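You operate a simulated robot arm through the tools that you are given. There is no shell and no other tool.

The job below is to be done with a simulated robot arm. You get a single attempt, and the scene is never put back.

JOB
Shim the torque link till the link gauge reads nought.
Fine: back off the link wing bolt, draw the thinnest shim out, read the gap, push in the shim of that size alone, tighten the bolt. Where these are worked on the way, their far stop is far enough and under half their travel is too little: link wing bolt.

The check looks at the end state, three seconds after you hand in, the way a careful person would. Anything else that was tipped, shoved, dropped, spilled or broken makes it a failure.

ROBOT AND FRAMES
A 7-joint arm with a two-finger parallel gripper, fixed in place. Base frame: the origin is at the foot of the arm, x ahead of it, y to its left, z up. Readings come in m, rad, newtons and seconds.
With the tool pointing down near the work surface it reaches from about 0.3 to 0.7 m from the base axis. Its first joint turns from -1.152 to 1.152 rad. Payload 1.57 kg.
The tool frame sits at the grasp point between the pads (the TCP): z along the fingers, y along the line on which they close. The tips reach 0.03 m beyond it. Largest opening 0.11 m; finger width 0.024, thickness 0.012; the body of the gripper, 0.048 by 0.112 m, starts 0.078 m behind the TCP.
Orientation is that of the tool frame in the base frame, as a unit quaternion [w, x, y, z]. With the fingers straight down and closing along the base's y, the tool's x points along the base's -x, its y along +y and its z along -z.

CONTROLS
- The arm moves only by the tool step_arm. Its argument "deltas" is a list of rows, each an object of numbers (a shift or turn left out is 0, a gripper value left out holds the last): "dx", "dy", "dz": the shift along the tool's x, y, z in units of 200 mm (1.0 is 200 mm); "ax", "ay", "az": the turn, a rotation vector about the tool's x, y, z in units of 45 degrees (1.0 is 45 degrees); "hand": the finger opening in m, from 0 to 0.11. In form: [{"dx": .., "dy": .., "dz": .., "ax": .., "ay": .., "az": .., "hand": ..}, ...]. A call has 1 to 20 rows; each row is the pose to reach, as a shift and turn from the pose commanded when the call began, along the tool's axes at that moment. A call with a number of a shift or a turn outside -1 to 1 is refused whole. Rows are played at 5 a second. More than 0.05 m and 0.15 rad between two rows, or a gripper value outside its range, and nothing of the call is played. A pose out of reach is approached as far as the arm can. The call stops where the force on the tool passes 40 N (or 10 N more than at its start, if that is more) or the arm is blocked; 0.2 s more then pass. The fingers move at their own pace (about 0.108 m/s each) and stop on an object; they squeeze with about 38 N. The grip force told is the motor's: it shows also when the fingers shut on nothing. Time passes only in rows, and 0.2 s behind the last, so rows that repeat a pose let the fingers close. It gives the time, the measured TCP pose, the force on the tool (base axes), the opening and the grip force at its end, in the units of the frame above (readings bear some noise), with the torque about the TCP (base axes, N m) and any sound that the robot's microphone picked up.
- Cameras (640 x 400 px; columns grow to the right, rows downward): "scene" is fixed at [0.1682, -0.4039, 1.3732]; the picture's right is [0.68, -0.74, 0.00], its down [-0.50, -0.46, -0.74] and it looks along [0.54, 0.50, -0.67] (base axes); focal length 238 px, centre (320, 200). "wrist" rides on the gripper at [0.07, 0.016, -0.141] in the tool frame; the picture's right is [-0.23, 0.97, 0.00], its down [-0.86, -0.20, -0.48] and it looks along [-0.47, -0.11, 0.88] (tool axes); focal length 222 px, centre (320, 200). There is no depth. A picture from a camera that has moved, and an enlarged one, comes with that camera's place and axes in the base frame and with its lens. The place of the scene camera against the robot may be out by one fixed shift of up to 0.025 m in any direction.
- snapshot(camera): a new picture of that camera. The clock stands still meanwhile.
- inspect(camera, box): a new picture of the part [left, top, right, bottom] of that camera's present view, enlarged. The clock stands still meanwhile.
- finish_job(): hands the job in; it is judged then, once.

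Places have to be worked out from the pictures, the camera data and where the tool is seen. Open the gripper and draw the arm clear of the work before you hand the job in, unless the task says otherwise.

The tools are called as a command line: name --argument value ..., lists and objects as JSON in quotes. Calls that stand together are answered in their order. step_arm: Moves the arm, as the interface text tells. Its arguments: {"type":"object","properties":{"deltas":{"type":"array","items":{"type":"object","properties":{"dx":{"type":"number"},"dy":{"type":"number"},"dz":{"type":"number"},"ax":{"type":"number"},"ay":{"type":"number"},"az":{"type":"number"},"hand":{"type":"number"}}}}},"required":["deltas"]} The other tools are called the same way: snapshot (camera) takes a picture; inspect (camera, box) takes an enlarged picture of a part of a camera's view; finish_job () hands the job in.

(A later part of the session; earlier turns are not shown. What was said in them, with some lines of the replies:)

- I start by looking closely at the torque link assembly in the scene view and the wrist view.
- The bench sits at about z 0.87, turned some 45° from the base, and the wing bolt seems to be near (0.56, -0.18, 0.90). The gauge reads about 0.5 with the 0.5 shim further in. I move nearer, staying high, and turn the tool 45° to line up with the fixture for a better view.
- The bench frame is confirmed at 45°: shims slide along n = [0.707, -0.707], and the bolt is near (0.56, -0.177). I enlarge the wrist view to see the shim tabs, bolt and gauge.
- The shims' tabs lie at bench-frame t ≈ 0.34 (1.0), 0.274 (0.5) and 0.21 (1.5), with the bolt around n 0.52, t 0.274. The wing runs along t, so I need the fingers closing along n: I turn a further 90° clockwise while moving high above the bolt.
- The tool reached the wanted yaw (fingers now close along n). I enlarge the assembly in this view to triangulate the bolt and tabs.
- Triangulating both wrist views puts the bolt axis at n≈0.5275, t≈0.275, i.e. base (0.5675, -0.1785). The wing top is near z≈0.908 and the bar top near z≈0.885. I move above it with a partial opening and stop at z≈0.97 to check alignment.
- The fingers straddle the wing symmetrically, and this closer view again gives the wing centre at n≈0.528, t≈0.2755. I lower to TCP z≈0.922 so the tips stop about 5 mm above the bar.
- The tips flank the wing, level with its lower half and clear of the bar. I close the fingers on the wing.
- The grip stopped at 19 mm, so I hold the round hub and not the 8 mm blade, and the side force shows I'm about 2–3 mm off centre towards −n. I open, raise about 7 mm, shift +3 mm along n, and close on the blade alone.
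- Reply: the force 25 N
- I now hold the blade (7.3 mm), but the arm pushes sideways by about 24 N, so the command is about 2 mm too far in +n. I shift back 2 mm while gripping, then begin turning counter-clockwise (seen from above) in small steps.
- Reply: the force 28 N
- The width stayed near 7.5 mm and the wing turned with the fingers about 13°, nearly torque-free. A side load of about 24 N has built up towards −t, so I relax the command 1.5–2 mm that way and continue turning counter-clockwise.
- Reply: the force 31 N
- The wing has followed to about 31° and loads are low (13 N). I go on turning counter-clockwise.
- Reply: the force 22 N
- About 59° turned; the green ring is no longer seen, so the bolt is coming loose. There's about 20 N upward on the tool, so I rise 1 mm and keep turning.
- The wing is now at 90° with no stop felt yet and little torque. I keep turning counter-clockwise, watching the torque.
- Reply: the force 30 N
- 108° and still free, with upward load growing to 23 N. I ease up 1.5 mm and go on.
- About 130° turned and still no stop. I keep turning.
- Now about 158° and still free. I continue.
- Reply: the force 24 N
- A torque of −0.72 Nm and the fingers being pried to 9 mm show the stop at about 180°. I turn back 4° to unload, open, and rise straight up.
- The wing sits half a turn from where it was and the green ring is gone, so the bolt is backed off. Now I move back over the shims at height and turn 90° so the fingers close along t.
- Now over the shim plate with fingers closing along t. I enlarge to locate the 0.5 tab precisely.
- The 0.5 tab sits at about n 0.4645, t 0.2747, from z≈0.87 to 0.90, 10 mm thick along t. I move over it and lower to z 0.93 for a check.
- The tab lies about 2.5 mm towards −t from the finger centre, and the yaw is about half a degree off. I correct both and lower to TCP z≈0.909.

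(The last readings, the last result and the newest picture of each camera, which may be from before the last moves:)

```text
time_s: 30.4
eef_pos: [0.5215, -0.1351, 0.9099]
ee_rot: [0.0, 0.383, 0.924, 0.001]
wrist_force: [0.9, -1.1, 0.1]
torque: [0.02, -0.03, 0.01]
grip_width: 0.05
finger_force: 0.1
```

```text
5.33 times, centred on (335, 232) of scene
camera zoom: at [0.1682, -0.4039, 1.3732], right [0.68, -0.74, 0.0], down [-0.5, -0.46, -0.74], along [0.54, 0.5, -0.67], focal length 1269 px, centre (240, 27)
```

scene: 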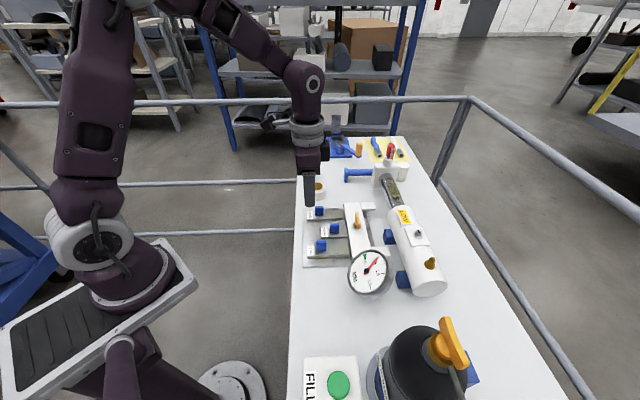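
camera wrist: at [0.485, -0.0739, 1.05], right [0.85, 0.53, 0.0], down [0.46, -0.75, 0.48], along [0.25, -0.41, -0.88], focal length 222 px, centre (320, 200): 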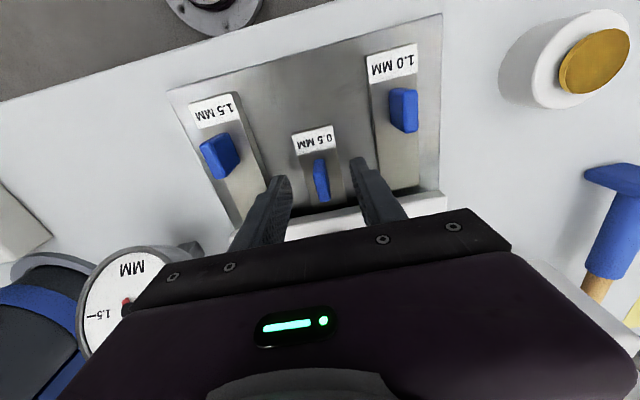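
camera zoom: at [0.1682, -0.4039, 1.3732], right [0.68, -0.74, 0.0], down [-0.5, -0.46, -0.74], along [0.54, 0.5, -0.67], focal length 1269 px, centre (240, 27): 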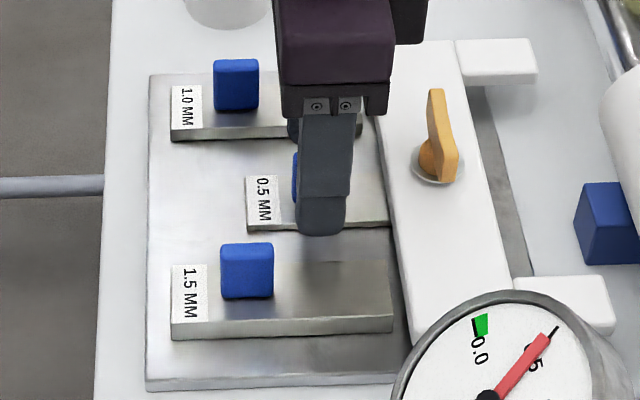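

The tab is centred between the fingers. I close on it.

step_arm --deltas '[{"hand": 0.025}, {"hand": 0.0}, {"hand": 0.0}, {"hand": 0.0}]'

snapshot --camera "wrist"

```text
time_s: 31.4
eef_pos: [0.5228, -0.1326, 0.9099]
ee_rot: [0.0, 0.383, 0.924, 0.001]
wrist_force: [8.1, 8.0, -3.5]
torque: [0.09, -0.26, 0.06]
grip_width: 0.0095
finger_force: 27.8
```

```text
taken
camera wrist: at [0.4856, -0.0731, 1.0502], right [0.85, 0.53, 0.0], down [0.46, -0.75, 0.48], along [0.25, -0.41, -0.88], focal length 222 px, centre (320, 200)
```

wrist: 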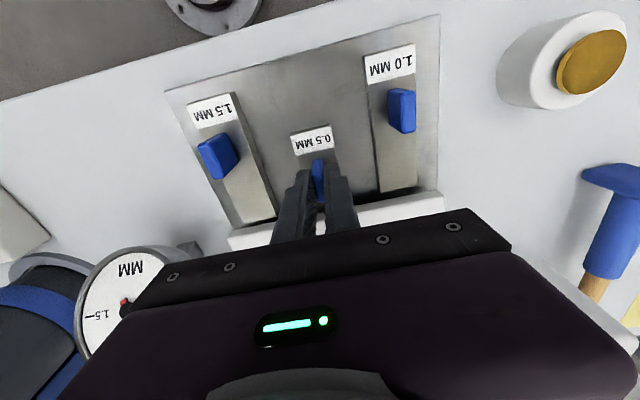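

The tab is held (9.5 mm). I ease +1 mm along t to cut the side load and draw the shim out along −n in small steps.

step_arm --deltas '[{"dy": 0.006}, {"dy": 0.006, "dx": 0.025}, {"dy": 0.006, "dx": 0.05}, {"dy": 0.006, "dx": 0.075}, {"dy": 0.006, "dx": 0.1}, {"dy": 0.006, "dx": 0.1}]'

inspect --camera "scene" --box '[295, 195, 395, 300]'

snapshot --camera "wrist"

```text
time_s: 32.8
eef_pos: [0.509, -0.1206, 0.9113]
ee_rot: [0.0, 0.384, 0.923, 0.0]
wrist_force: [5.2, 4.2, -30.1]
torque: [0.06, -0.14, 0.06]
grip_width: 0.0096
finger_force: 28.2
```

```text
3.81 times, centred on (345, 248) of scene
camera zoom: at [0.1688, -0.4039, 1.3731], right [0.68, -0.74, 0.0], down [-0.5, -0.46, -0.74], along [0.54, 0.5, -0.67], focal length 906 px, centre (225, 19)
```

zoom: 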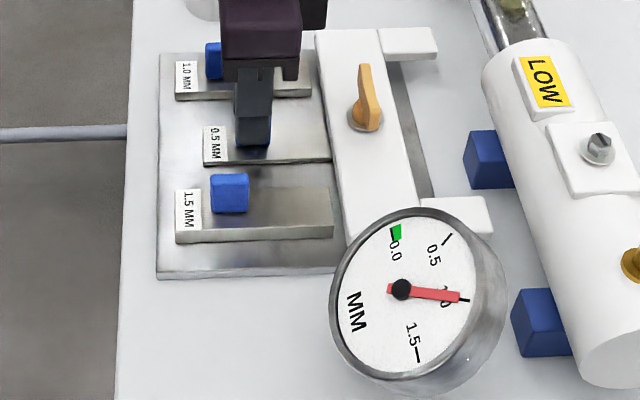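

```text
taken
camera wrist: at [0.4724, -0.0593, 1.051], right [0.85, 0.53, 0.0], down [0.46, -0.75, 0.48], along [0.25, -0.41, -0.88], focal length 222 px, centre (320, 200)
```

wrist: 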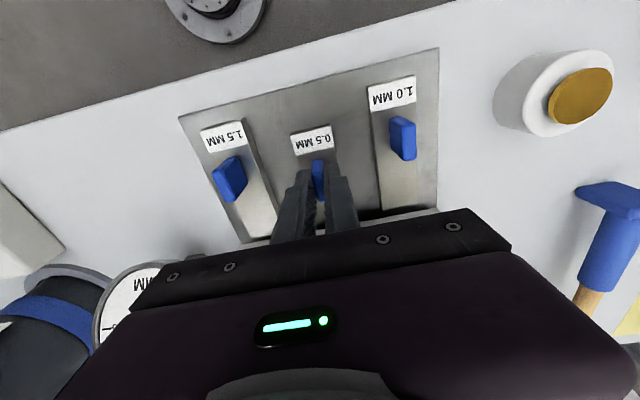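

The shim slides out and the gauge has jumped to about 1.0. The tool is pulled down by 30 N, so I lower 1.5 mm to relax, then draw out the rest till in line with the other out-lying shims.

step_arm --deltas '[{"dz": 0.004}, {"dz": 0.008}, {"dz": 0.008}]'

step_arm --deltas '[{"dx": 0.02}, {"dx": 0.04}, {"dx": 0.06}, {"dx": 0.075}, {"dx": 0.075}]'

inspect --camera "scene" --box '[295, 195, 395, 300]'

snapshot --camera "wrist"

```text
time_s: 33.6
eef_pos: [0.5087, -0.1219, 0.9111]
ee_rot: [0.002, 0.383, 0.924, 0.001]
wrist_force: [5.4, 8.6, 19.6]
torque: [0.59, 0.38, 0.05]
grip_width: 0.0095
finger_force: 27.7
```

```text
time_s: 34.8
eef_pos: [0.4986, -0.1093, 0.9104]
ee_rot: [0.001, 0.383, 0.924, 0.001]
wrist_force: [15.7, 12.5, 29.6]
torque: [0.16, -0.44, 0.03]
grip_width: 0.0096
finger_force: 28.0
```

```text
3.81 times, centred on (345, 248) of scene
camera zoom: at [0.1681, -0.4035, 1.3734], right [0.68, -0.74, 0.0], down [-0.5, -0.46, -0.74], along [0.54, 0.5, -0.67], focal length 906 px, centre (225, 19)
```

zoom: 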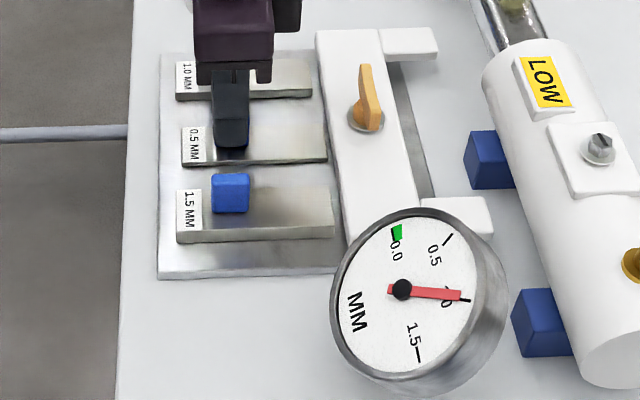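

```text
taken
camera wrist: at [0.4599, -0.0476, 1.0499], right [0.85, 0.53, 0.0], down [0.46, -0.75, 0.48], along [0.25, -0.41, -0.88], focal length 222 px, centre (320, 200)
```

wrist: 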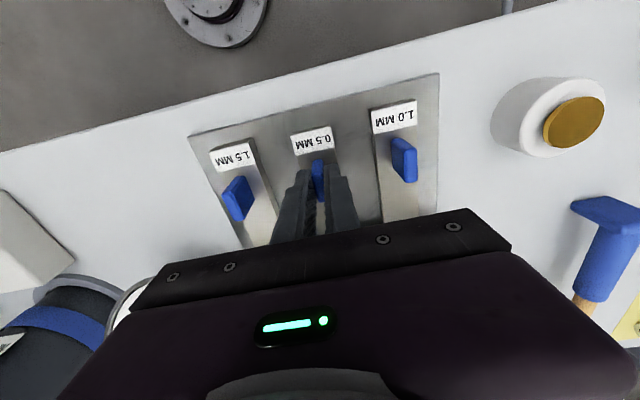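

Gauge reads 1.0 and the 0.5 shim is nearly in line with the others, about 4 mm short. I ease up 0.8 mm and pull those last millimetres.

step_arm --deltas '[{"dz": -0.004}, {"dz": -0.004, "dx": 0.01}, {"dz": -0.004, "dx": 0.02}, {"dz": -0.004, "dx": 0.02}]'

inspect --camera "scene" --box '[295, 195, 395, 300]'

inspect --camera "scene" --box '[340, 240, 400, 300]'

inspect --camera "wrist" --box '[180, 60, 460, 240]'

```text
time_s: 35.8
eef_pos: [0.4944, -0.106, 0.9098]
ee_rot: [0.0, 0.383, 0.924, 0.0]
wrist_force: [21.9, 12.9, 3.5]
torque: [0.13, -0.56, 0.04]
grip_width: 0.0097
finger_force: 27.9
```

```text
3.81 times, centred on (345, 248) of scene
camera zoom: at [0.1687, -0.4036, 1.3732], right [0.68, -0.74, 0.0], down [-0.5, -0.46, -0.74], along [0.54, 0.5, -0.67], focal length 906 px, centre (225, 19)
```

zoom: 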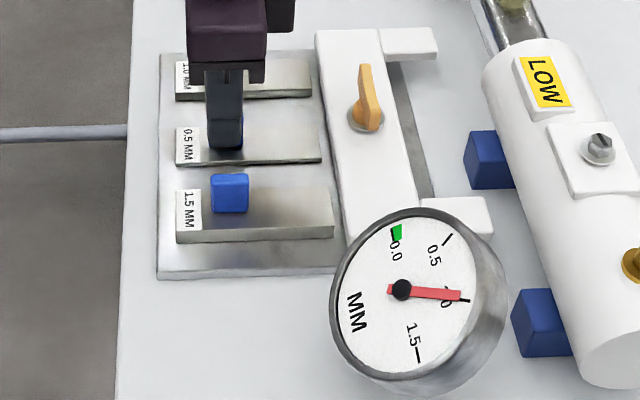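

```text
6.67 times, centred on (370, 270) of scene
camera zoom: at [0.1687, -0.4036, 1.3732], right [0.68, -0.74, 0.0], down [-0.5, -0.46, -0.74], along [0.54, 0.5, -0.67], focal length 1586 px, centre (-13, -267)
```

zoom: 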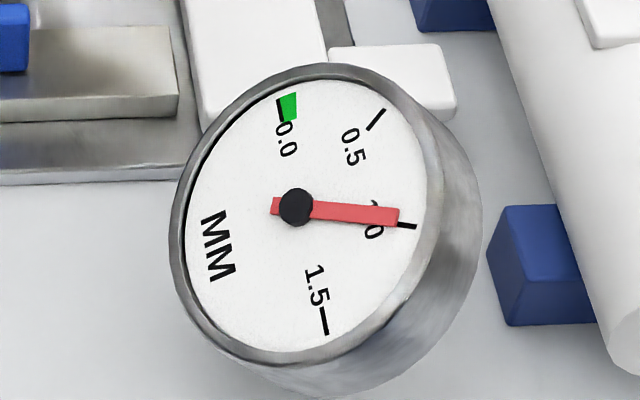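

```text
2.22 times, centred on (320, 150) of wrist
camera zoom: at [0.4574, -0.0447, 1.0499], right [0.85, 0.53, 0.0], down [0.46, -0.75, 0.48], along [0.25, -0.41, -0.88], focal length 494 px, centre (320, 311)
```

zoom: 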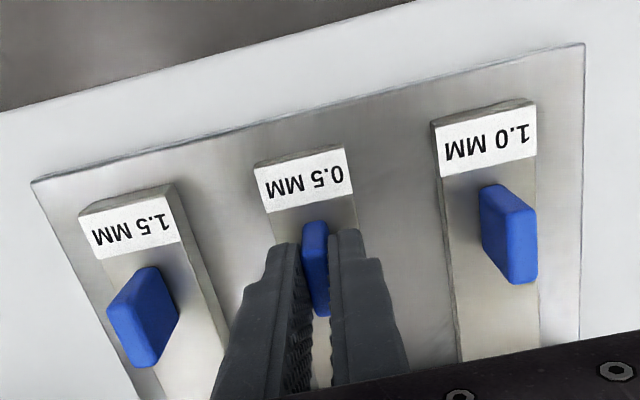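

The 0.5 shim is in line with the others and the gauge reads exactly 1.0, so the 1.0 shim is needed. I relax the side load, open and rise, then shift 67 mm along +t over the 1.0 tab.

step_arm --deltas '[{"dy": 0.005}, {"dy": 0.01}, {"dy": 0.01, "hand": 0.03}, {"dy": 0.01, "hand": 0.05}, {"dy": 0.01, "hand": 0.05}, {"dy": 0.01, "dz": -0.15}, {"dy": 0.01, "dz": -0.3}, {"dy": 0.17, "dz": -0.3}, {"dy": 0.33, "dz": -0.3}, {"dy": 0.33, "dz": -0.3}]'

snapshot --camera "wrist"

inspect --camera "scene" --box '[295, 195, 395, 300]'

```text
time_s: 38.0
eef_pos: [0.5418, -0.0607, 0.9687]
ee_rot: [0.0, 0.383, 0.924, 0.0]
wrist_force: [-0.2, -0.3, -0.4]
torque: [-0.01, 0.01, 0.02]
grip_width: 0.0499
finger_force: 0.1
```

```text
taken
camera wrist: at [0.5046, 0.0008, 1.1096], right [0.85, 0.53, 0.0], down [0.46, -0.75, 0.48], along [0.25, -0.41, -0.88], focal length 222 px, centre (320, 200)
```

wrist: 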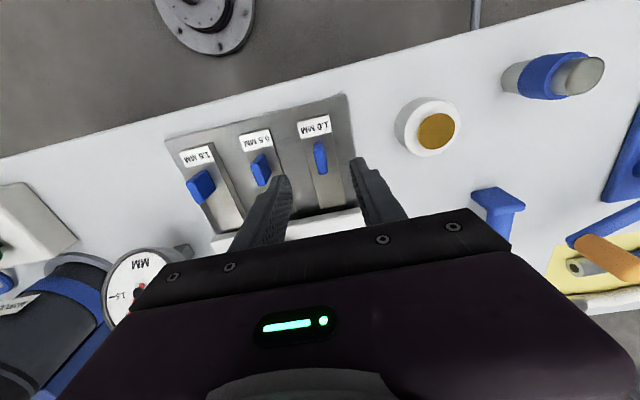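

```text
3.81 times, centred on (345, 248) of scene
camera zoom: at [0.1682, -0.4039, 1.3732], right [0.68, -0.74, 0.0], down [-0.5, -0.46, -0.74], along [0.54, 0.5, -0.67], focal length 906 px, centre (225, 19)
```

zoom: 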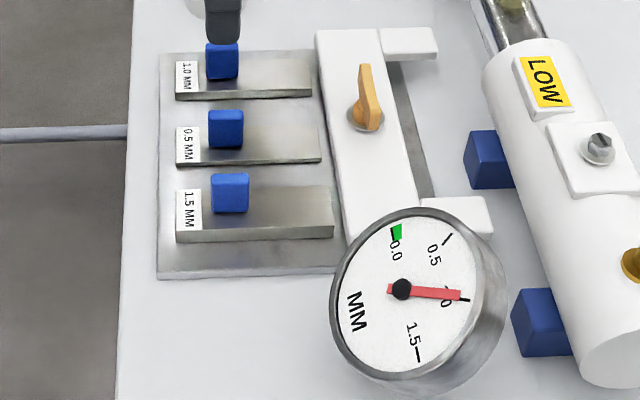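

All three shims lie out in line, the gauge stays at 1.0, and the 1.0 tab is centred below the fingers. I lower to z≈0.911.

step_arm --deltas '[{"dz": 0.12, "dy": 0.003}, {"dz": 0.22, "dy": 0.003}, {"dz": 0.285, "dy": 0.003}, {"dz": 0.285, "dy": 0.003}]'

snapshot --camera "wrist"

inspect --camera "scene" --box '[295, 195, 375, 270]'

```text
time_s: 39.0
eef_pos: [0.542, -0.059, 0.9125]
ee_rot: [0.0, 0.385, 0.923, 0.0]
wrist_force: [1.3, 0.0, 0.0]
torque: [0.02, -0.01, 0.0]
grip_width: 0.0504
finger_force: 0.0
```

```text
taken
camera wrist: at [0.504, 0.0012, 1.0528], right [0.85, 0.53, 0.0], down [0.46, -0.75, 0.48], along [0.25, -0.41, -0.88], focal length 222 px, centre (320, 200)
```

wrist: 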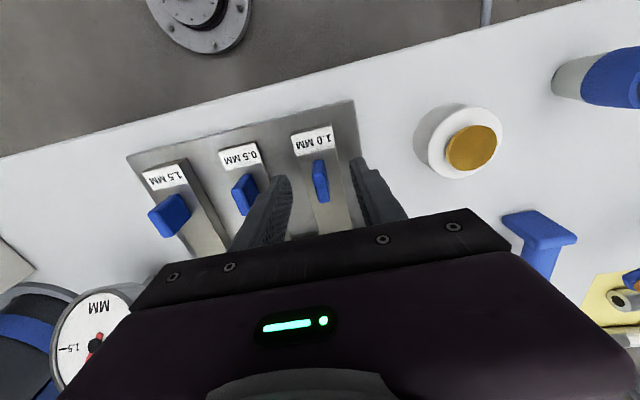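

```text
5.33 times, centred on (335, 232) of scene
camera zoom: at [0.1682, -0.4039, 1.3732], right [0.68, -0.74, 0.0], down [-0.5, -0.46, -0.74], along [0.54, 0.5, -0.67], focal length 1269 px, centre (240, 27)
```

zoom: 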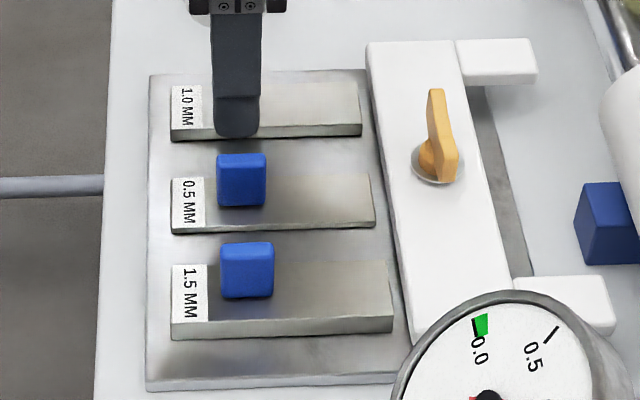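

Good alignment on the 1.0 tab. I close on it.

step_arm --deltas '[{"hand": 0.025}, {"hand": 0.0}, {"hand": 0.0}, {"hand": 0.0}]'

snapshot --camera "wrist"

```text
time_s: 40.0
eef_pos: [0.5419, -0.0597, 0.912]
ee_rot: [0.0, 0.382, 0.924, 0.001]
wrist_force: [6.9, 5.0, -4.5]
torque: [0.01, -0.12, 0.01]
grip_width: 0.0095
finger_force: 27.4
```

```text
taken
camera wrist: at [0.5043, 0.0017, 1.053], right [0.85, 0.53, 0.0], down [0.46, -0.75, 0.48], along [0.25, -0.41, -0.88], focal length 222 px, centre (320, 200)
```

wrist: 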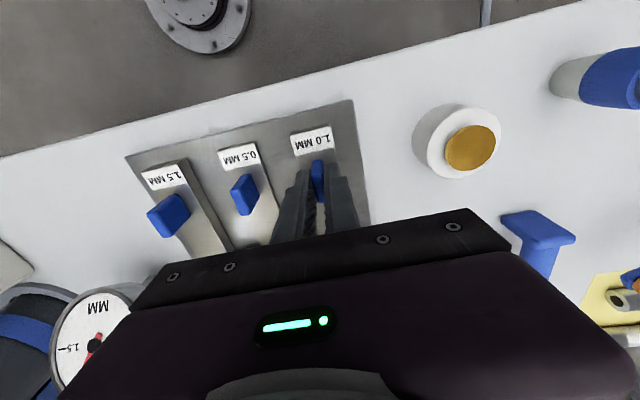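

The 1.0 tab is held (9.5 mm) with low loads. I push it in along +n, first 20 mm.

step_arm --deltas '[{"dx": -0.025, "dy": 0.003}, {"dx": -0.05, "dy": 0.003}, {"dx": -0.075, "dy": 0.003}, {"dx": -0.1, "dy": 0.003}, {"dx": -0.1, "dy": 0.003}]'

inspect --camera "scene" --box '[295, 195, 395, 300]'

```text
time_s: 41.2
eef_pos: [0.5569, -0.0738, 0.9121]
ee_rot: [-0.001, 0.383, 0.924, 0.0]
wrist_force: [1.1, 3.7, -10.1]
torque: [0.67, 0.52, 0.0]
grip_width: 0.0095
finger_force: 27.4
```

```text
3.81 times, centred on (345, 248) of scene
camera zoom: at [0.1684, -0.4039, 1.3732], right [0.68, -0.74, 0.0], down [-0.5, -0.46, -0.74], along [0.54, 0.5, -0.67], focal length 906 px, centre (225, 19)
```

zoom: 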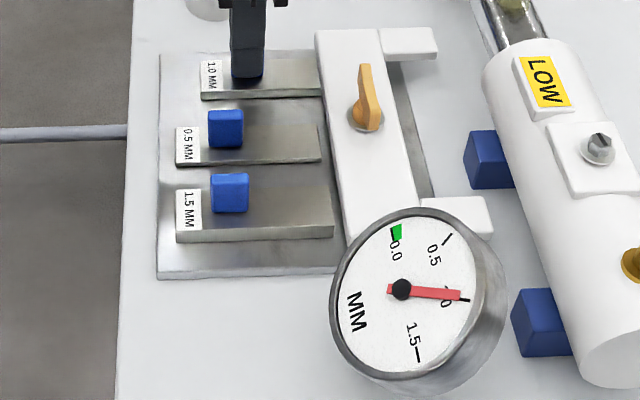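

The shim entered under the link bar; gauge still at 1.0. I push on to full depth, stopping where it meets its stop.

step_arm --deltas '[{"dx": -0.025}, {"dx": -0.05}, {"dx": -0.07}, {"dx": -0.085}, {"dx": -0.09}, {"dx": -0.09}]'

inspect --camera "scene" --box '[295, 195, 395, 300]'

snapshot --camera "wrist"

```text
time_s: 42.6
eef_pos: [0.5677, -0.085, 0.9125]
ee_rot: [-0.002, 0.383, 0.924, 0.0]
wrist_force: [2.2, 2.7, -29.8]
torque: [0.0, -0.23, 0.03]
grip_width: 0.0095
finger_force: 28.4
```

```text
3.81 times, centred on (345, 248) of scene
camera zoom: at [0.1687, -0.4039, 1.3731], right [0.68, -0.74, 0.0], down [-0.5, -0.46, -0.74], along [0.54, 0.5, -0.67], focal length 906 px, centre (225, 19)
```

zoom: 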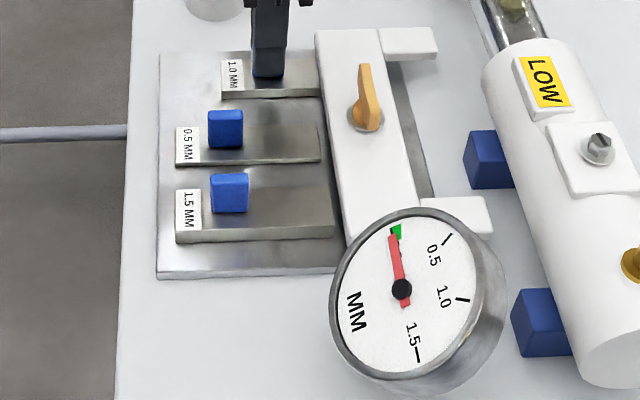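

```text
taken
camera wrist: at [0.531, -0.0244, 1.0533], right [0.85, 0.53, 0.0], down [0.46, -0.75, 0.48], along [0.25, -0.41, -0.88], focal length 222 px, centre (320, 200)
```

wrist: 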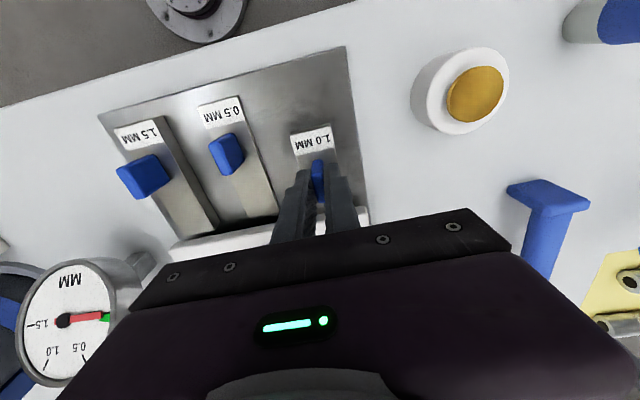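

The gauge now reads 0. By comparison with where the 0.5 shim first sat, about 3 mm of travel remains, so I ease the 30 N downward load and push a little further to seat it.

step_arm --deltas '[{"dz": 0.004}, {"dz": 0.004, "dx": -0.006}, {"dz": 0.004, "dx": -0.012}, {"dz": 0.004, "dx": -0.017}, {"dz": 0.004, "dx": -0.017}]'

inspect --camera "scene" --box '[295, 195, 375, 270]'

inspect --camera "scene" --box '[340, 240, 400, 300]'

```text
time_s: 43.8
eef_pos: [0.5704, -0.088, 0.9133]
ee_rot: [-0.002, 0.383, 0.924, 0.0]
wrist_force: [-22.2, 10.8, 7.0]
torque: [0.59, 0.77, 0.03]
grip_width: 0.0095
finger_force: 27.9
```

```text
5.33 times, centred on (335, 232) of scene
camera zoom: at [0.1675, -0.4036, 1.3734], right [0.68, -0.74, 0.0], down [-0.5, -0.46, -0.74], along [0.54, 0.5, -0.67], focal length 1269 px, centre (240, 27)
```

zoom: 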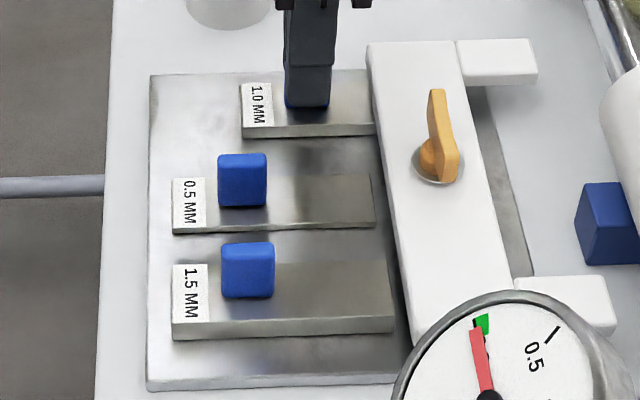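

```text
6.67 times, centred on (370, 270) of scene
camera zoom: at [0.1675, -0.4036, 1.3734], right [0.68, -0.74, 0.0], down [-0.5, -0.46, -0.74], along [0.54, 0.5, -0.67], focal length 1586 px, centre (-13, -267)
```

zoom: 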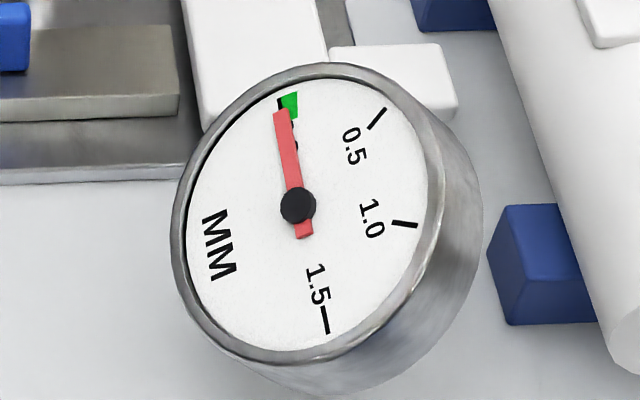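

The shim took a 23 N push-back and now sits at the same depth the 0.5 shim had, with the gauge needle on nought. I release the tab, rise clear, and move back over the bolt.

step_arm --deltas '[{"dx": 0.002, "hand": 0.02}, {"dx": 0.004, "hand": 0.05}, {"dx": 0.004, "hand": 0.05}, {"dx": 0.004, "dz": -0.15}, {"dx": 0.004, "dz": -0.35}, {"dx": 0.004, "dz": -0.55}, {"dx": 0.004, "dz": -0.6}, {"dx": 0.004, "dz": -0.6}]'

snapshot --camera "wrist"

inspect --camera "scene" --box '[295, 195, 395, 300]'

```text
time_s: 45.6
eef_pos: [0.57, -0.0905, 1.0307]
ee_rot: [0.0, 0.383, 0.924, 0.0]
wrist_force: [0.3, -0.6, 0.6]
torque: [-0.01, -0.02, 0.0]
grip_width: 0.0499
finger_force: 0.2
```

```text
taken
camera wrist: at [0.5334, -0.0299, 1.1721], right [0.85, 0.53, 0.0], down [0.46, -0.75, 0.48], along [0.25, -0.41, -0.88], focal length 222 px, centre (320, 200)
```

wrist: 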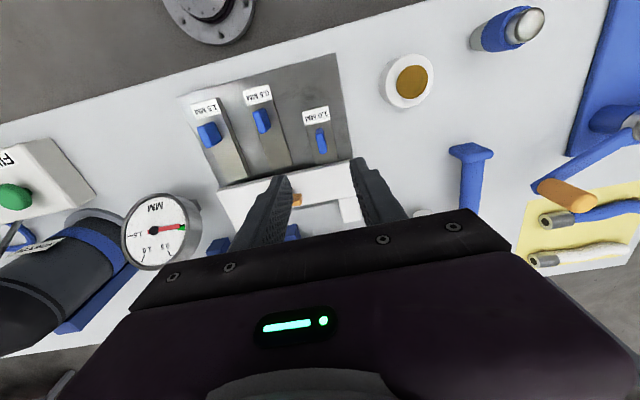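

```text
3.81 times, centred on (345, 248) of scene
camera zoom: at [0.1682, -0.4039, 1.3732], right [0.68, -0.74, 0.0], down [-0.5, -0.46, -0.74], along [0.54, 0.5, -0.67], focal length 906 px, centre (225, 19)
```

zoom: 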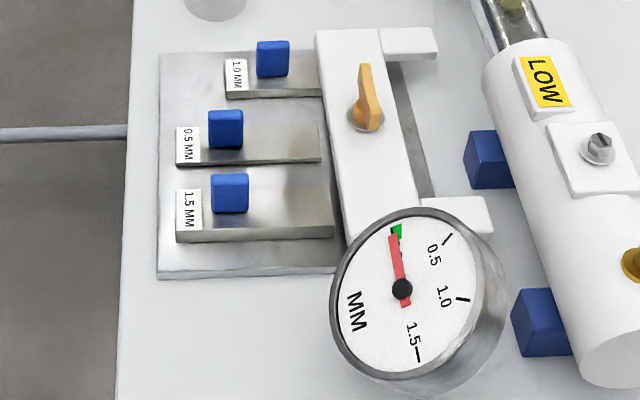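

The 1.0 shim alone is in, the other two are out, and the gauge is at nought. I now move above the bolt and turn the tool 90° counter-clockwise (fingers closing along n), ready to tighten clockwise.

step_arm --deltas '[{"dx": -0.05, "dy": -0.053, "az": -0.167}, {"dx": -0.1, "dy": -0.107, "az": -0.333}, {"dx": -0.154, "dy": -0.16, "az": -0.5}, {"dx": -0.205, "dy": -0.214, "az": -0.667}, {"dx": -0.256, "dy": -0.267, "az": -0.833}, {"dx": -0.3075, "dy": -0.3205, "az": -1.0}, {"dx": -0.3075, "dy": -0.3205, "az": -1.0}]'

step_arm --deltas '[{"az": -0.167}, {"az": -0.333}, {"az": -0.5}, {"az": -0.667}, {"az": -0.833}, {"az": -1.0}, {"az": -1.0}]'

snapshot --camera "wrist"

inspect --camera "scene" --box '[295, 150, 415, 270]'

```text
time_s: 47.2
eef_pos: [0.5695, -0.1779, 1.0318]
ee_rot: [0.0, 0.001, 1.0, 0.0]
wrist_force: [0.3, 0.7, -0.1]
torque: [0.01, 0.04, -0.03]
grip_width: 0.0501
finger_force: 0.1
```

```text
time_s: 48.8
eef_pos: [0.5699, -0.1766, 1.0323]
ee_rot: [0.0, -0.383, 0.924, 0.0]
wrist_force: [0.0, -0.1, -0.8]
torque: [-0.02, -0.01, 0.02]
grip_width: 0.0501
finger_force: 0.1
```

```text
taken
camera wrist: at [0.5089, -0.2143, 1.1723], right [-0.53, 0.85, 0.0], down [0.75, 0.46, 0.48], along [0.41, 0.25, -0.88], focal length 222 px, centre (320, 200)
```

wrist: 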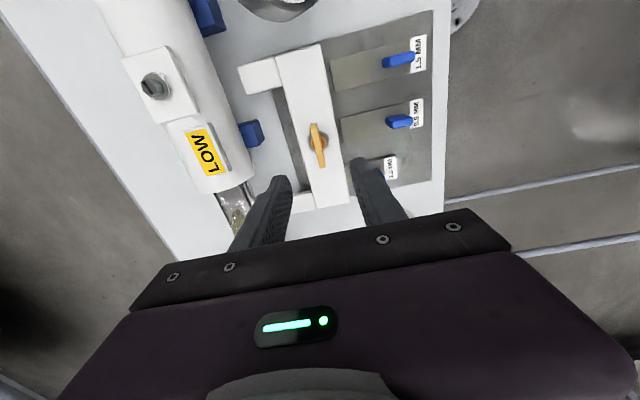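

```text
3.33 times, centred on (355, 210) of scene
camera zoom: at [0.1682, -0.4039, 1.3732], right [0.68, -0.74, 0.0], down [-0.5, -0.46, -0.74], along [0.54, 0.5, -0.67], focal length 793 px, centre (203, 167)
```

zoom: 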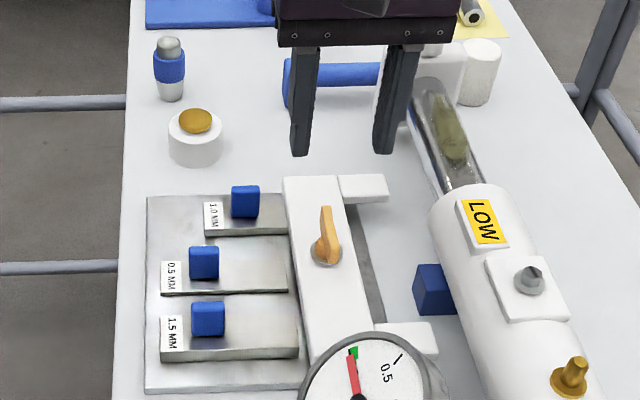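

The wing is centred within about 2 mm of the tool. I correct the offset and lower to z≈0.930, as for the earlier blade grip.

step_arm --deltas '[{"dx": 0.009, "dy": -0.004, "dz": 0.15}, {"dx": 0.009, "dy": -0.004, "dz": 0.3}, {"dx": 0.009, "dy": -0.004, "dz": 0.42}, {"dx": 0.009, "dy": -0.004, "dz": 0.51}, {"dx": 0.009, "dy": -0.004, "dz": 0.51}]'

snapshot --camera "wrist"

inspect --camera "scene" --box '[310, 170, 410, 250]'

```text
time_s: 50.0
eef_pos: [0.569, -0.1794, 0.9305]
ee_rot: [0.0, -0.382, 0.924, 0.0]
wrist_force: [-0.3, -1.0, -0.6]
torque: [0.02, 0.01, -0.02]
grip_width: 0.0501
finger_force: 0.0
```

```text
taken
camera wrist: at [0.5087, -0.2172, 1.071], right [-0.53, 0.85, 0.0], down [0.75, 0.46, 0.48], along [0.41, 0.25, -0.88], focal length 222 px, centre (320, 200)
```

wrist: 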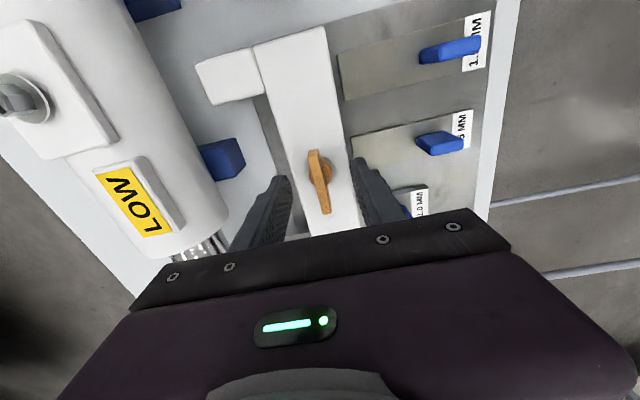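

```text
5.00 times, centred on (360, 210) of scene
camera zoom: at [0.1682, -0.4039, 1.3732], right [0.68, -0.74, 0.0], down [-0.5, -0.46, -0.74], along [0.54, 0.5, -0.67], focal length 1190 px, centre (120, 150)
```

zoom: 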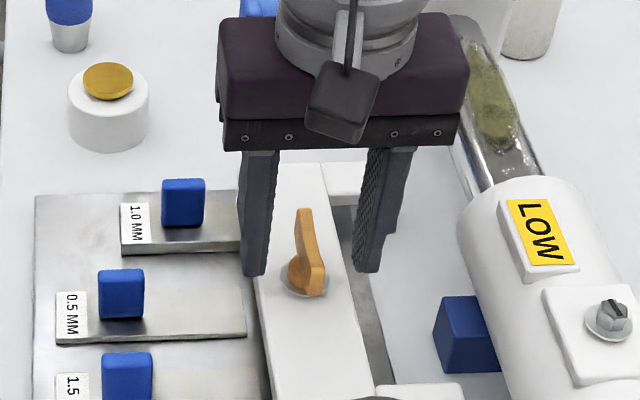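

The wing stands midway between the fingers. I close on the blade.

step_arm --deltas '[{"hand": 0.025}, {"hand": 0.0}, {"hand": 0.0}, {"hand": 0.0}]'

snapshot --camera "wrist"

```text
time_s: 51.0
eef_pos: [0.5694, -0.1789, 0.9302]
ee_rot: [0.0, -0.382, 0.924, 0.002]
wrist_force: [-4.1, 3.6, 0.5]
torque: [0.05, 0.04, -0.03]
grip_width: 0.0071
finger_force: 26.6
```

```text
taken
camera wrist: at [0.5086, -0.217, 1.0712], right [-0.53, 0.85, 0.0], down [0.75, 0.46, 0.48], along [0.41, 0.25, -0.88], focal length 222 px, centre (320, 200)
```

wrist: 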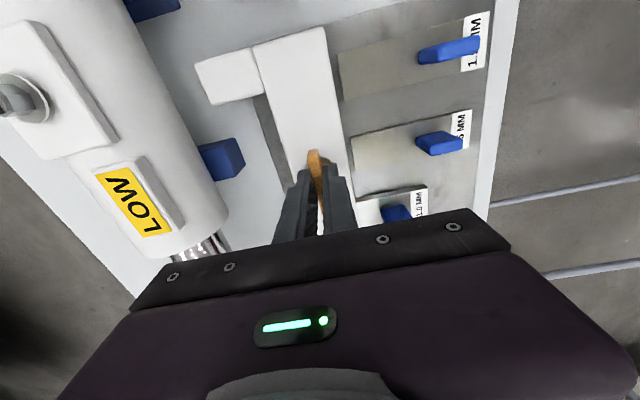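

Clean grip on the blade (7.1 mm, low loads). I turn clockwise in stages to tighten.

step_arm --deltas '[{"az": 0.1}, {"az": 0.2}, {"az": 0.3}, {"az": 0.4}, {"az": 0.5}, {"az": 0.6}, {"az": 0.6}]'

step_arm --deltas '[{"az": 0.1}, {"az": 0.2}, {"az": 0.3}, {"az": 0.4}, {"az": 0.5}, {"az": 0.6}, {"az": 0.6}]'

snapshot --camera "wrist"

inspect --camera "scene" --box '[295, 190, 415, 300]'

```text
time_s: 52.6
eef_pos: [0.5685, -0.1798, 0.9298]
ee_rot: [0.0, -0.154, 0.988, -0.001]
wrist_force: [-0.7, -7.7, -7.7]
torque: [-0.05, -0.17, 0.03]
grip_width: 0.0072
finger_force: 26.7
```

```text
time_s: 54.2
eef_pos: [0.5689, -0.1787, 0.9281]
ee_rot: [0.0, 0.08, 0.997, -0.001]
wrist_force: [-0.9, -18.2, -4.7]
torque: [-0.3, 0.04, 0.0]
grip_width: 0.0074
finger_force: 26.8
```

```text
taken
camera wrist: at [0.5032, -0.1519, 1.0702], right [0.38, 0.93, 0.0], down [0.81, -0.33, 0.48], along [0.44, -0.18, -0.88], focal length 222 px, centre (320, 200)
```

wrist: 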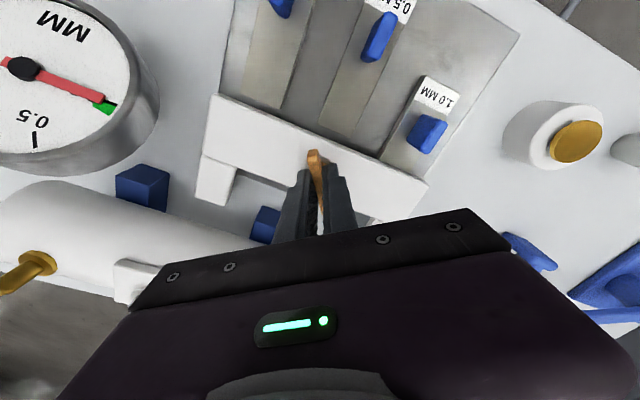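

```text
3.64 times, centred on (355, 245) of scene
camera zoom: at [0.1682, -0.4044, 1.373], right [0.68, -0.74, 0.0], down [-0.5, -0.46, -0.74], along [0.54, 0.5, -0.67], focal length 865 px, centre (193, 36)
```

zoom: 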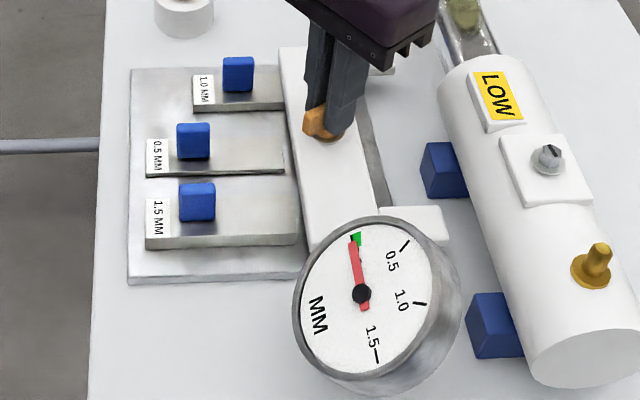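

The wing follows (54° so far). I relieve the 18 N side load with a 1.2 mm shift and keep turning clockwise.

step_arm --deltas '[{"dy": -0.005}, {"dy": -0.005, "az": 0.1}, {"dy": -0.005, "az": 0.2}, {"dy": -0.005, "az": 0.3}, {"dy": -0.005, "az": 0.4}, {"dy": -0.005, "az": 0.5}, {"dy": -0.005, "az": 0.6}, {"dy": -0.005, "az": 0.6}]'

step_arm --deltas '[{"az": 0.1, "dz": 0.002}, {"az": 0.2, "dz": 0.002}, {"az": 0.3, "dz": 0.003}, {"az": 0.4, "dz": 0.003}, {"az": 0.5, "dz": 0.003}, {"az": 0.6, "dz": 0.003}, {"az": 0.6, "dz": 0.003}]'

snapshot --camera "wrist"

inspect --camera "scene" --box '[295, 190, 415, 300]'

```text
time_s: 56.0
eef_pos: [0.5695, -0.1803, 0.9303]
ee_rot: [0.0, 0.31, 0.951, -0.001]
wrist_force: [15.3, -12.0, -16.8]
torque: [-0.28, -0.33, 0.0]
grip_width: 0.0074
finger_force: 26.5
```

```text
time_s: 57.6
eef_pos: [0.5696, -0.1804, 0.9288]
ee_rot: [0.001, 0.523, 0.852, 0.001]
wrist_force: [13.8, 3.7, -10.4]
torque: [0.13, -0.18, 0.0]
grip_width: 0.0075
finger_force: 27.1
```

```text
taken
camera wrist: at [0.5519, -0.1095, 1.0699], right [0.97, 0.24, 0.0], down [0.21, -0.85, 0.48], along [0.11, -0.46, -0.88], focal length 222 px, centre (320, 200)
```

wrist: 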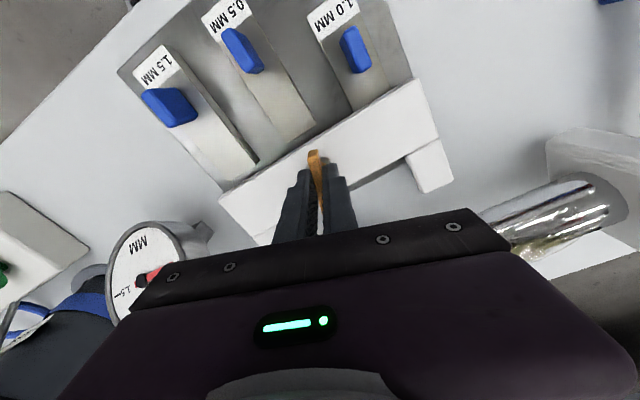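

```text
3.64 times, centred on (355, 245) of scene
camera zoom: at [0.1687, -0.4039, 1.3731], right [0.68, -0.74, 0.0], down [-0.5, -0.46, -0.74], along [0.54, 0.5, -0.67], focal length 865 px, centre (193, 36)
```

zoom: 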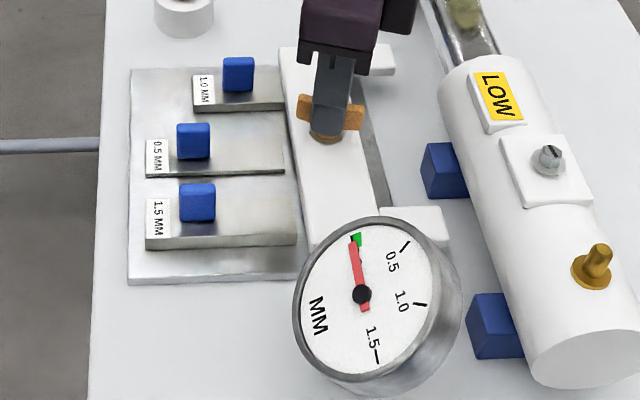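

108° done, loads fine, gauge still at nought. I continue clockwise toward the tight stop.

step_arm --deltas '[{"az": 0.1}, {"az": 0.2}, {"az": 0.3}, {"az": 0.4}, {"az": 0.5}, {"az": 0.6}, {"az": 0.6}]'

step_arm --deltas '[{"az": 0.1}, {"az": 0.2}, {"az": 0.3}, {"az": 0.4}, {"az": 0.5}, {"az": 0.6}, {"az": 0.6}]'

snapshot --camera "wrist"

inspect --camera "scene" --box '[295, 190, 415, 300]'

```text
time_s: 59.2
eef_pos: [0.5683, -0.1793, 0.9294]
ee_rot: [0.0, 0.708, 0.706, 0.0]
wrist_force: [18.0, 3.0, -15.5]
torque: [0.11, -0.34, 0.0]
grip_width: 0.0075
finger_force: 27.0
```

```text
time_s: 60.8
eef_pos: [0.5685, -0.179, 0.9291]
ee_rot: [-0.001, 0.853, 0.522, 0.001]
wrist_force: [19.4, -0.1, -21.4]
torque: [0.04, -0.37, 0.0]
grip_width: 0.0075
finger_force: 26.9
```

```text
taken
camera wrist: at [0.6154, -0.1244, 1.0698], right [0.76, -0.65, 0.0], down [-0.57, -0.67, 0.48], along [-0.31, -0.37, -0.88], focal length 222 px, centre (320, 200)
```

wrist: 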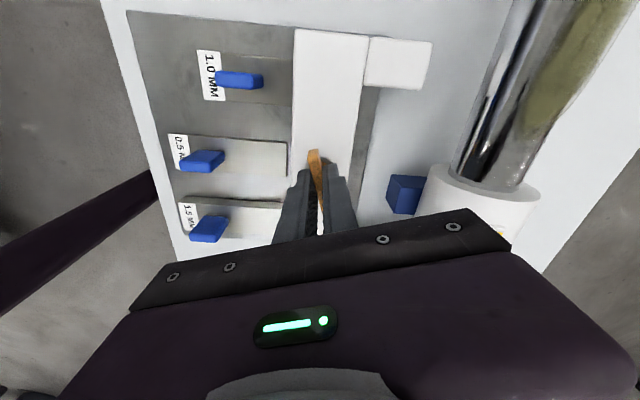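

```text
3.64 times, centred on (355, 245) of scene
camera zoom: at [0.169, -0.404, 1.3731], right [0.68, -0.74, 0.0], down [-0.5, -0.46, -0.74], along [0.54, 0.5, -0.67], focal length 865 px, centre (193, 36)
```

zoom: 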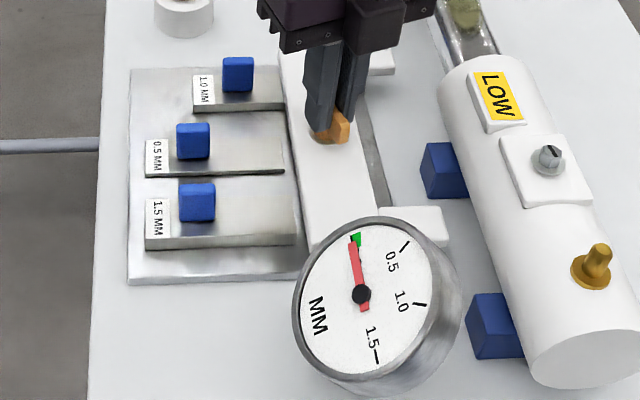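

162° turned, about 18° to go. I ease down slightly and turn to the tight stop, watching for torque.

step_arm --deltas '[{"az": 0.08, "dz": 0.003}, {"az": 0.16, "dz": 0.003}, {"az": 0.24, "dz": 0.003}, {"az": 0.32, "dz": 0.003}, {"az": 0.4, "dz": 0.003}, {"az": 0.4, "dz": 0.003}]'

snapshot --camera "wrist"

inspect --camera "scene" --box '[310, 190, 390, 250]'

```text
time_s: 62.2
eef_pos: [0.57, -0.1783, 0.9284]
ee_rot: [0.0, 0.924, 0.382, 0.0]
wrist_force: [19.6, 0.8, -16.8]
torque: [0.25, -0.6, 0.04]
grip_width: 0.0075
finger_force: 26.6
```

```text
taken
camera wrist: at [0.6302, -0.1416, 1.0694], right [0.53, -0.85, 0.0], down [-0.75, -0.46, 0.48], along [-0.41, -0.25, -0.88], focal length 222 px, centre (320, 200)
```

wrist: 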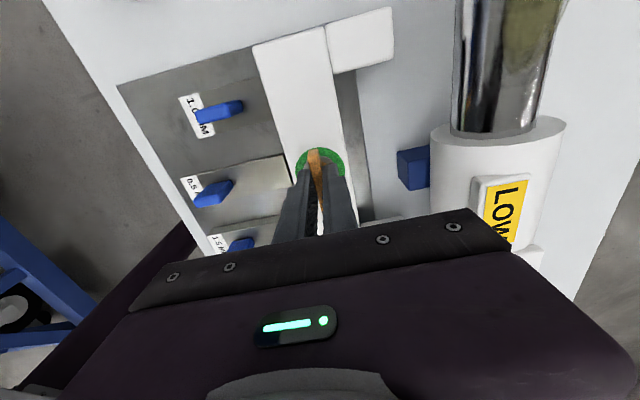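

```text
6.67 times, centred on (350, 220) of scene
camera zoom: at [0.1689, -0.404, 1.3731], right [0.68, -0.74, 0.0], down [-0.5, -0.46, -0.74], along [0.54, 0.5, -0.67], focal length 1586 px, centre (120, 67)
```

zoom: 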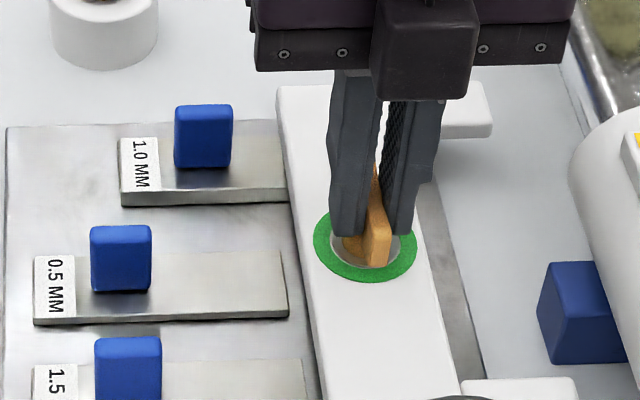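

The green ring is back, so the bolt is tight at 180°. I give it a few degrees more to make sure it's against the stop.

step_arm --deltas '[{"az": 0.04}, {"az": 0.08}, {"az": 0.1}, {"az": 0.1}]'

```text
time_s: 63.2
eef_pos: [0.5683, -0.1798, 0.9287]
ee_rot: [0.001, 0.939, 0.345, 0.0]
wrist_force: [19.2, -0.5, -2.9]
torque: [-0.13, -0.19, 0.66]
grip_width: 0.0089
finger_force: 27.7
```

The 0.66 Nm torque and the pried fingers confirm the tight stop. I turn back only about 3.6° to unload the fingers, open wide and rise straight up.

step_arm --deltas '[{"az": -0.04}, {"az": -0.08}, {"az": -0.08, "hand": 0.025}, {"az": -0.08, "hand": 0.05}, {"az": -0.08, "hand": 0.05}, {"az": -0.08, "dz": -0.15}, {"az": -0.08, "dz": -0.35}, {"az": -0.08, "dz": -0.6}, {"az": -0.08, "dz": -0.6}]'

snapshot --camera "wrist"

inspect --camera "scene" --box '[295, 190, 415, 300]'

```text
time_s: 65.2
eef_pos: [0.567, -0.1821, 1.051]
ee_rot: [0.0, 0.927, 0.374, 0.0]
wrist_force: [0.2, -1.1, -0.2]
torque: [0.01, -0.05, 0.0]
grip_width: 0.0499
finger_force: 0.1
```

```text
taken
camera wrist: at [0.6285, -0.1443, 1.1911], right [0.51, -0.86, 0.0], down [-0.75, -0.45, 0.48], along [-0.41, -0.25, -0.88], focal length 222 px, centre (320, 200)
```

wrist: 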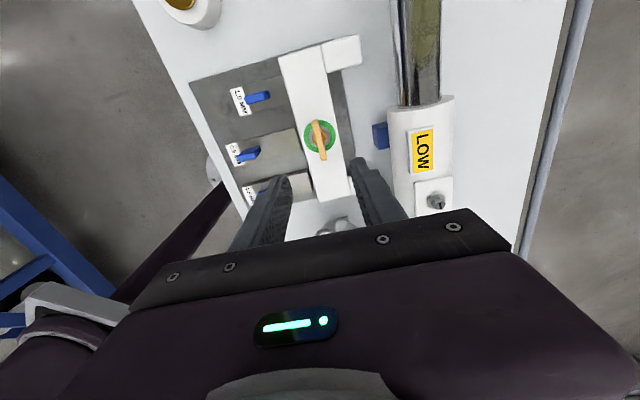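

```text
3.64 times, centred on (355, 245) of scene
camera zoom: at [0.1682, -0.4039, 1.3732], right [0.68, -0.74, 0.0], down [-0.5, -0.46, -0.74], along [0.54, 0.5, -0.67], focal length 865 px, centre (193, 36)
```

zoom: 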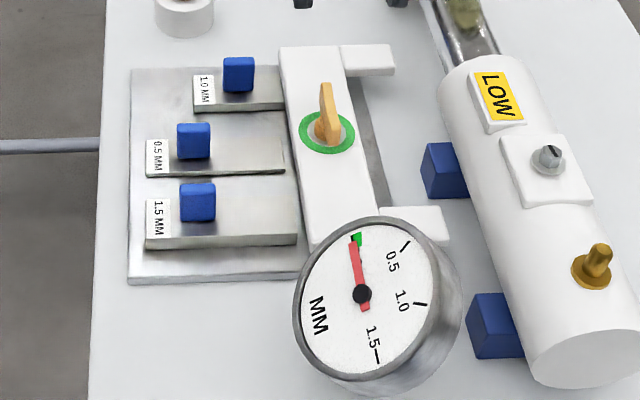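

Bolt tight with green ring, 1.0 shim in, the others out. I open fully, rise and draw the arm back from the bench, then check everything once more.

step_arm --deltas '[{"dz": -0.2, "hand": 0.05}, {"dz": -0.4}, {"dz": -0.6, "hand": 0.11}, {"dz": -0.75}, {"dz": -0.75, "dy": -0.2}, {"dz": -0.75, "dy": -0.4}, {"dz": -0.75, "dy": -0.6}, {"dz": -0.75, "dy": -0.75}, {"dz": -0.75, "dy": -0.75}]'

snapshot --camera "scene"

inspect --camera "scene" --box '[340, 240, 400, 300]'

inspect --camera "scene" --box '[295, 190, 395, 280]'

```text
time_s: 67.2
eef_pos: [0.4638, -0.0716, 1.1953]
ee_rot: [0.0, 0.927, 0.375, 0.0]
wrist_force: [0.0, 0.0, -0.1]
torque: [0.02, 0.02, 0.02]
grip_width: 0.11
finger_force: 0.1
out of reach, approached as far as the arm can: row 4
```

```text
taken
```

scene: 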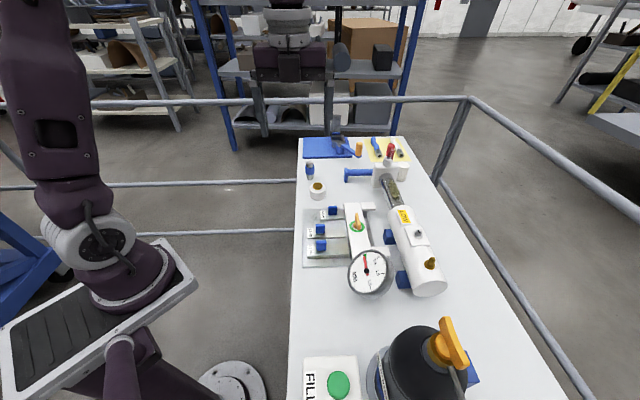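

```text
6.67 times, centred on (370, 270) of scene
camera zoom: at [0.1681, -0.4039, 1.3732], right [0.68, -0.74, 0.0], down [-0.5, -0.46, -0.74], along [0.54, 0.5, -0.67], focal length 1586 px, centre (-13, -267)
```

zoom: 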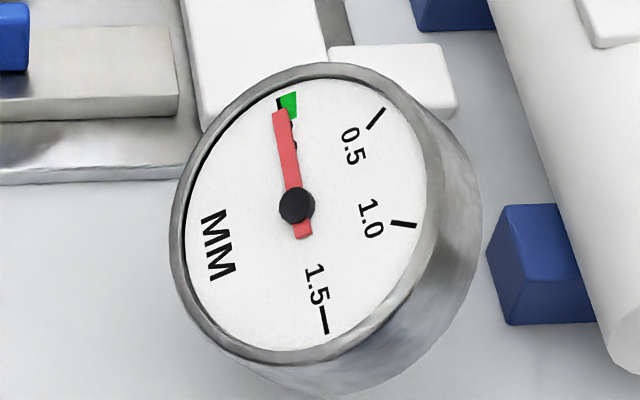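

```text
4.44 times, centred on (345, 235) of scene
camera zoom: at [0.1681, -0.4039, 1.3732], right [0.68, -0.74, 0.0], down [-0.5, -0.46, -0.74], along [0.54, 0.5, -0.67], focal length 1058 px, centre (209, 44)
```

zoom: 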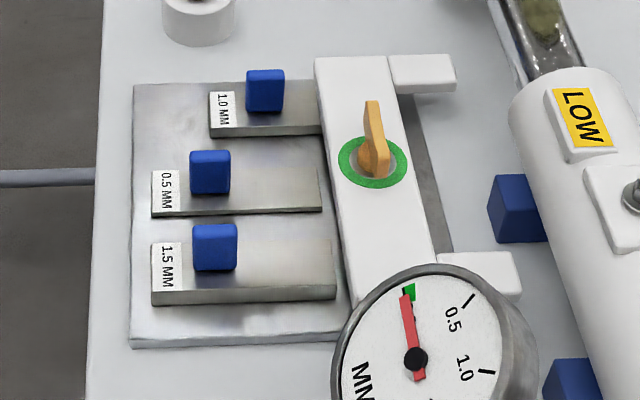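

The gauge needle rests on the 0.0 mark and only the 1.0 shim is in. The bolt is tight with its green ring showing, and the gripper is open and clear of the bench. Nothing else was moved, so I hand the job in.

finish_job

```text
The job is handed in.
```

The torque link is shimmed: the link gauge reads nought with only the 1.0 mm shim in. I've handed the job in; no result has come back from the check.

- **Bolt backed off:** I turned the link wing bolt about 180° counter-clockwise until it met its far stop.
- **Gap read:** With the 0.5 mm shim drawn out, the gauge read 1.0.
- **Shim pushed in:** I pushed the 1.0 mm shim in until it met resistance, as deep as the 0.5 mm shim had been. The 0.5 mm and 1.5 mm shims are out.
- **Bolt tightened:** I turned the bolt about 180° clockwise until it met its tight stop. Its green ring shows again.

The last pictures show nothing else on the bench moved. The gripper is open, and the arm is raised and drawn back from the work.
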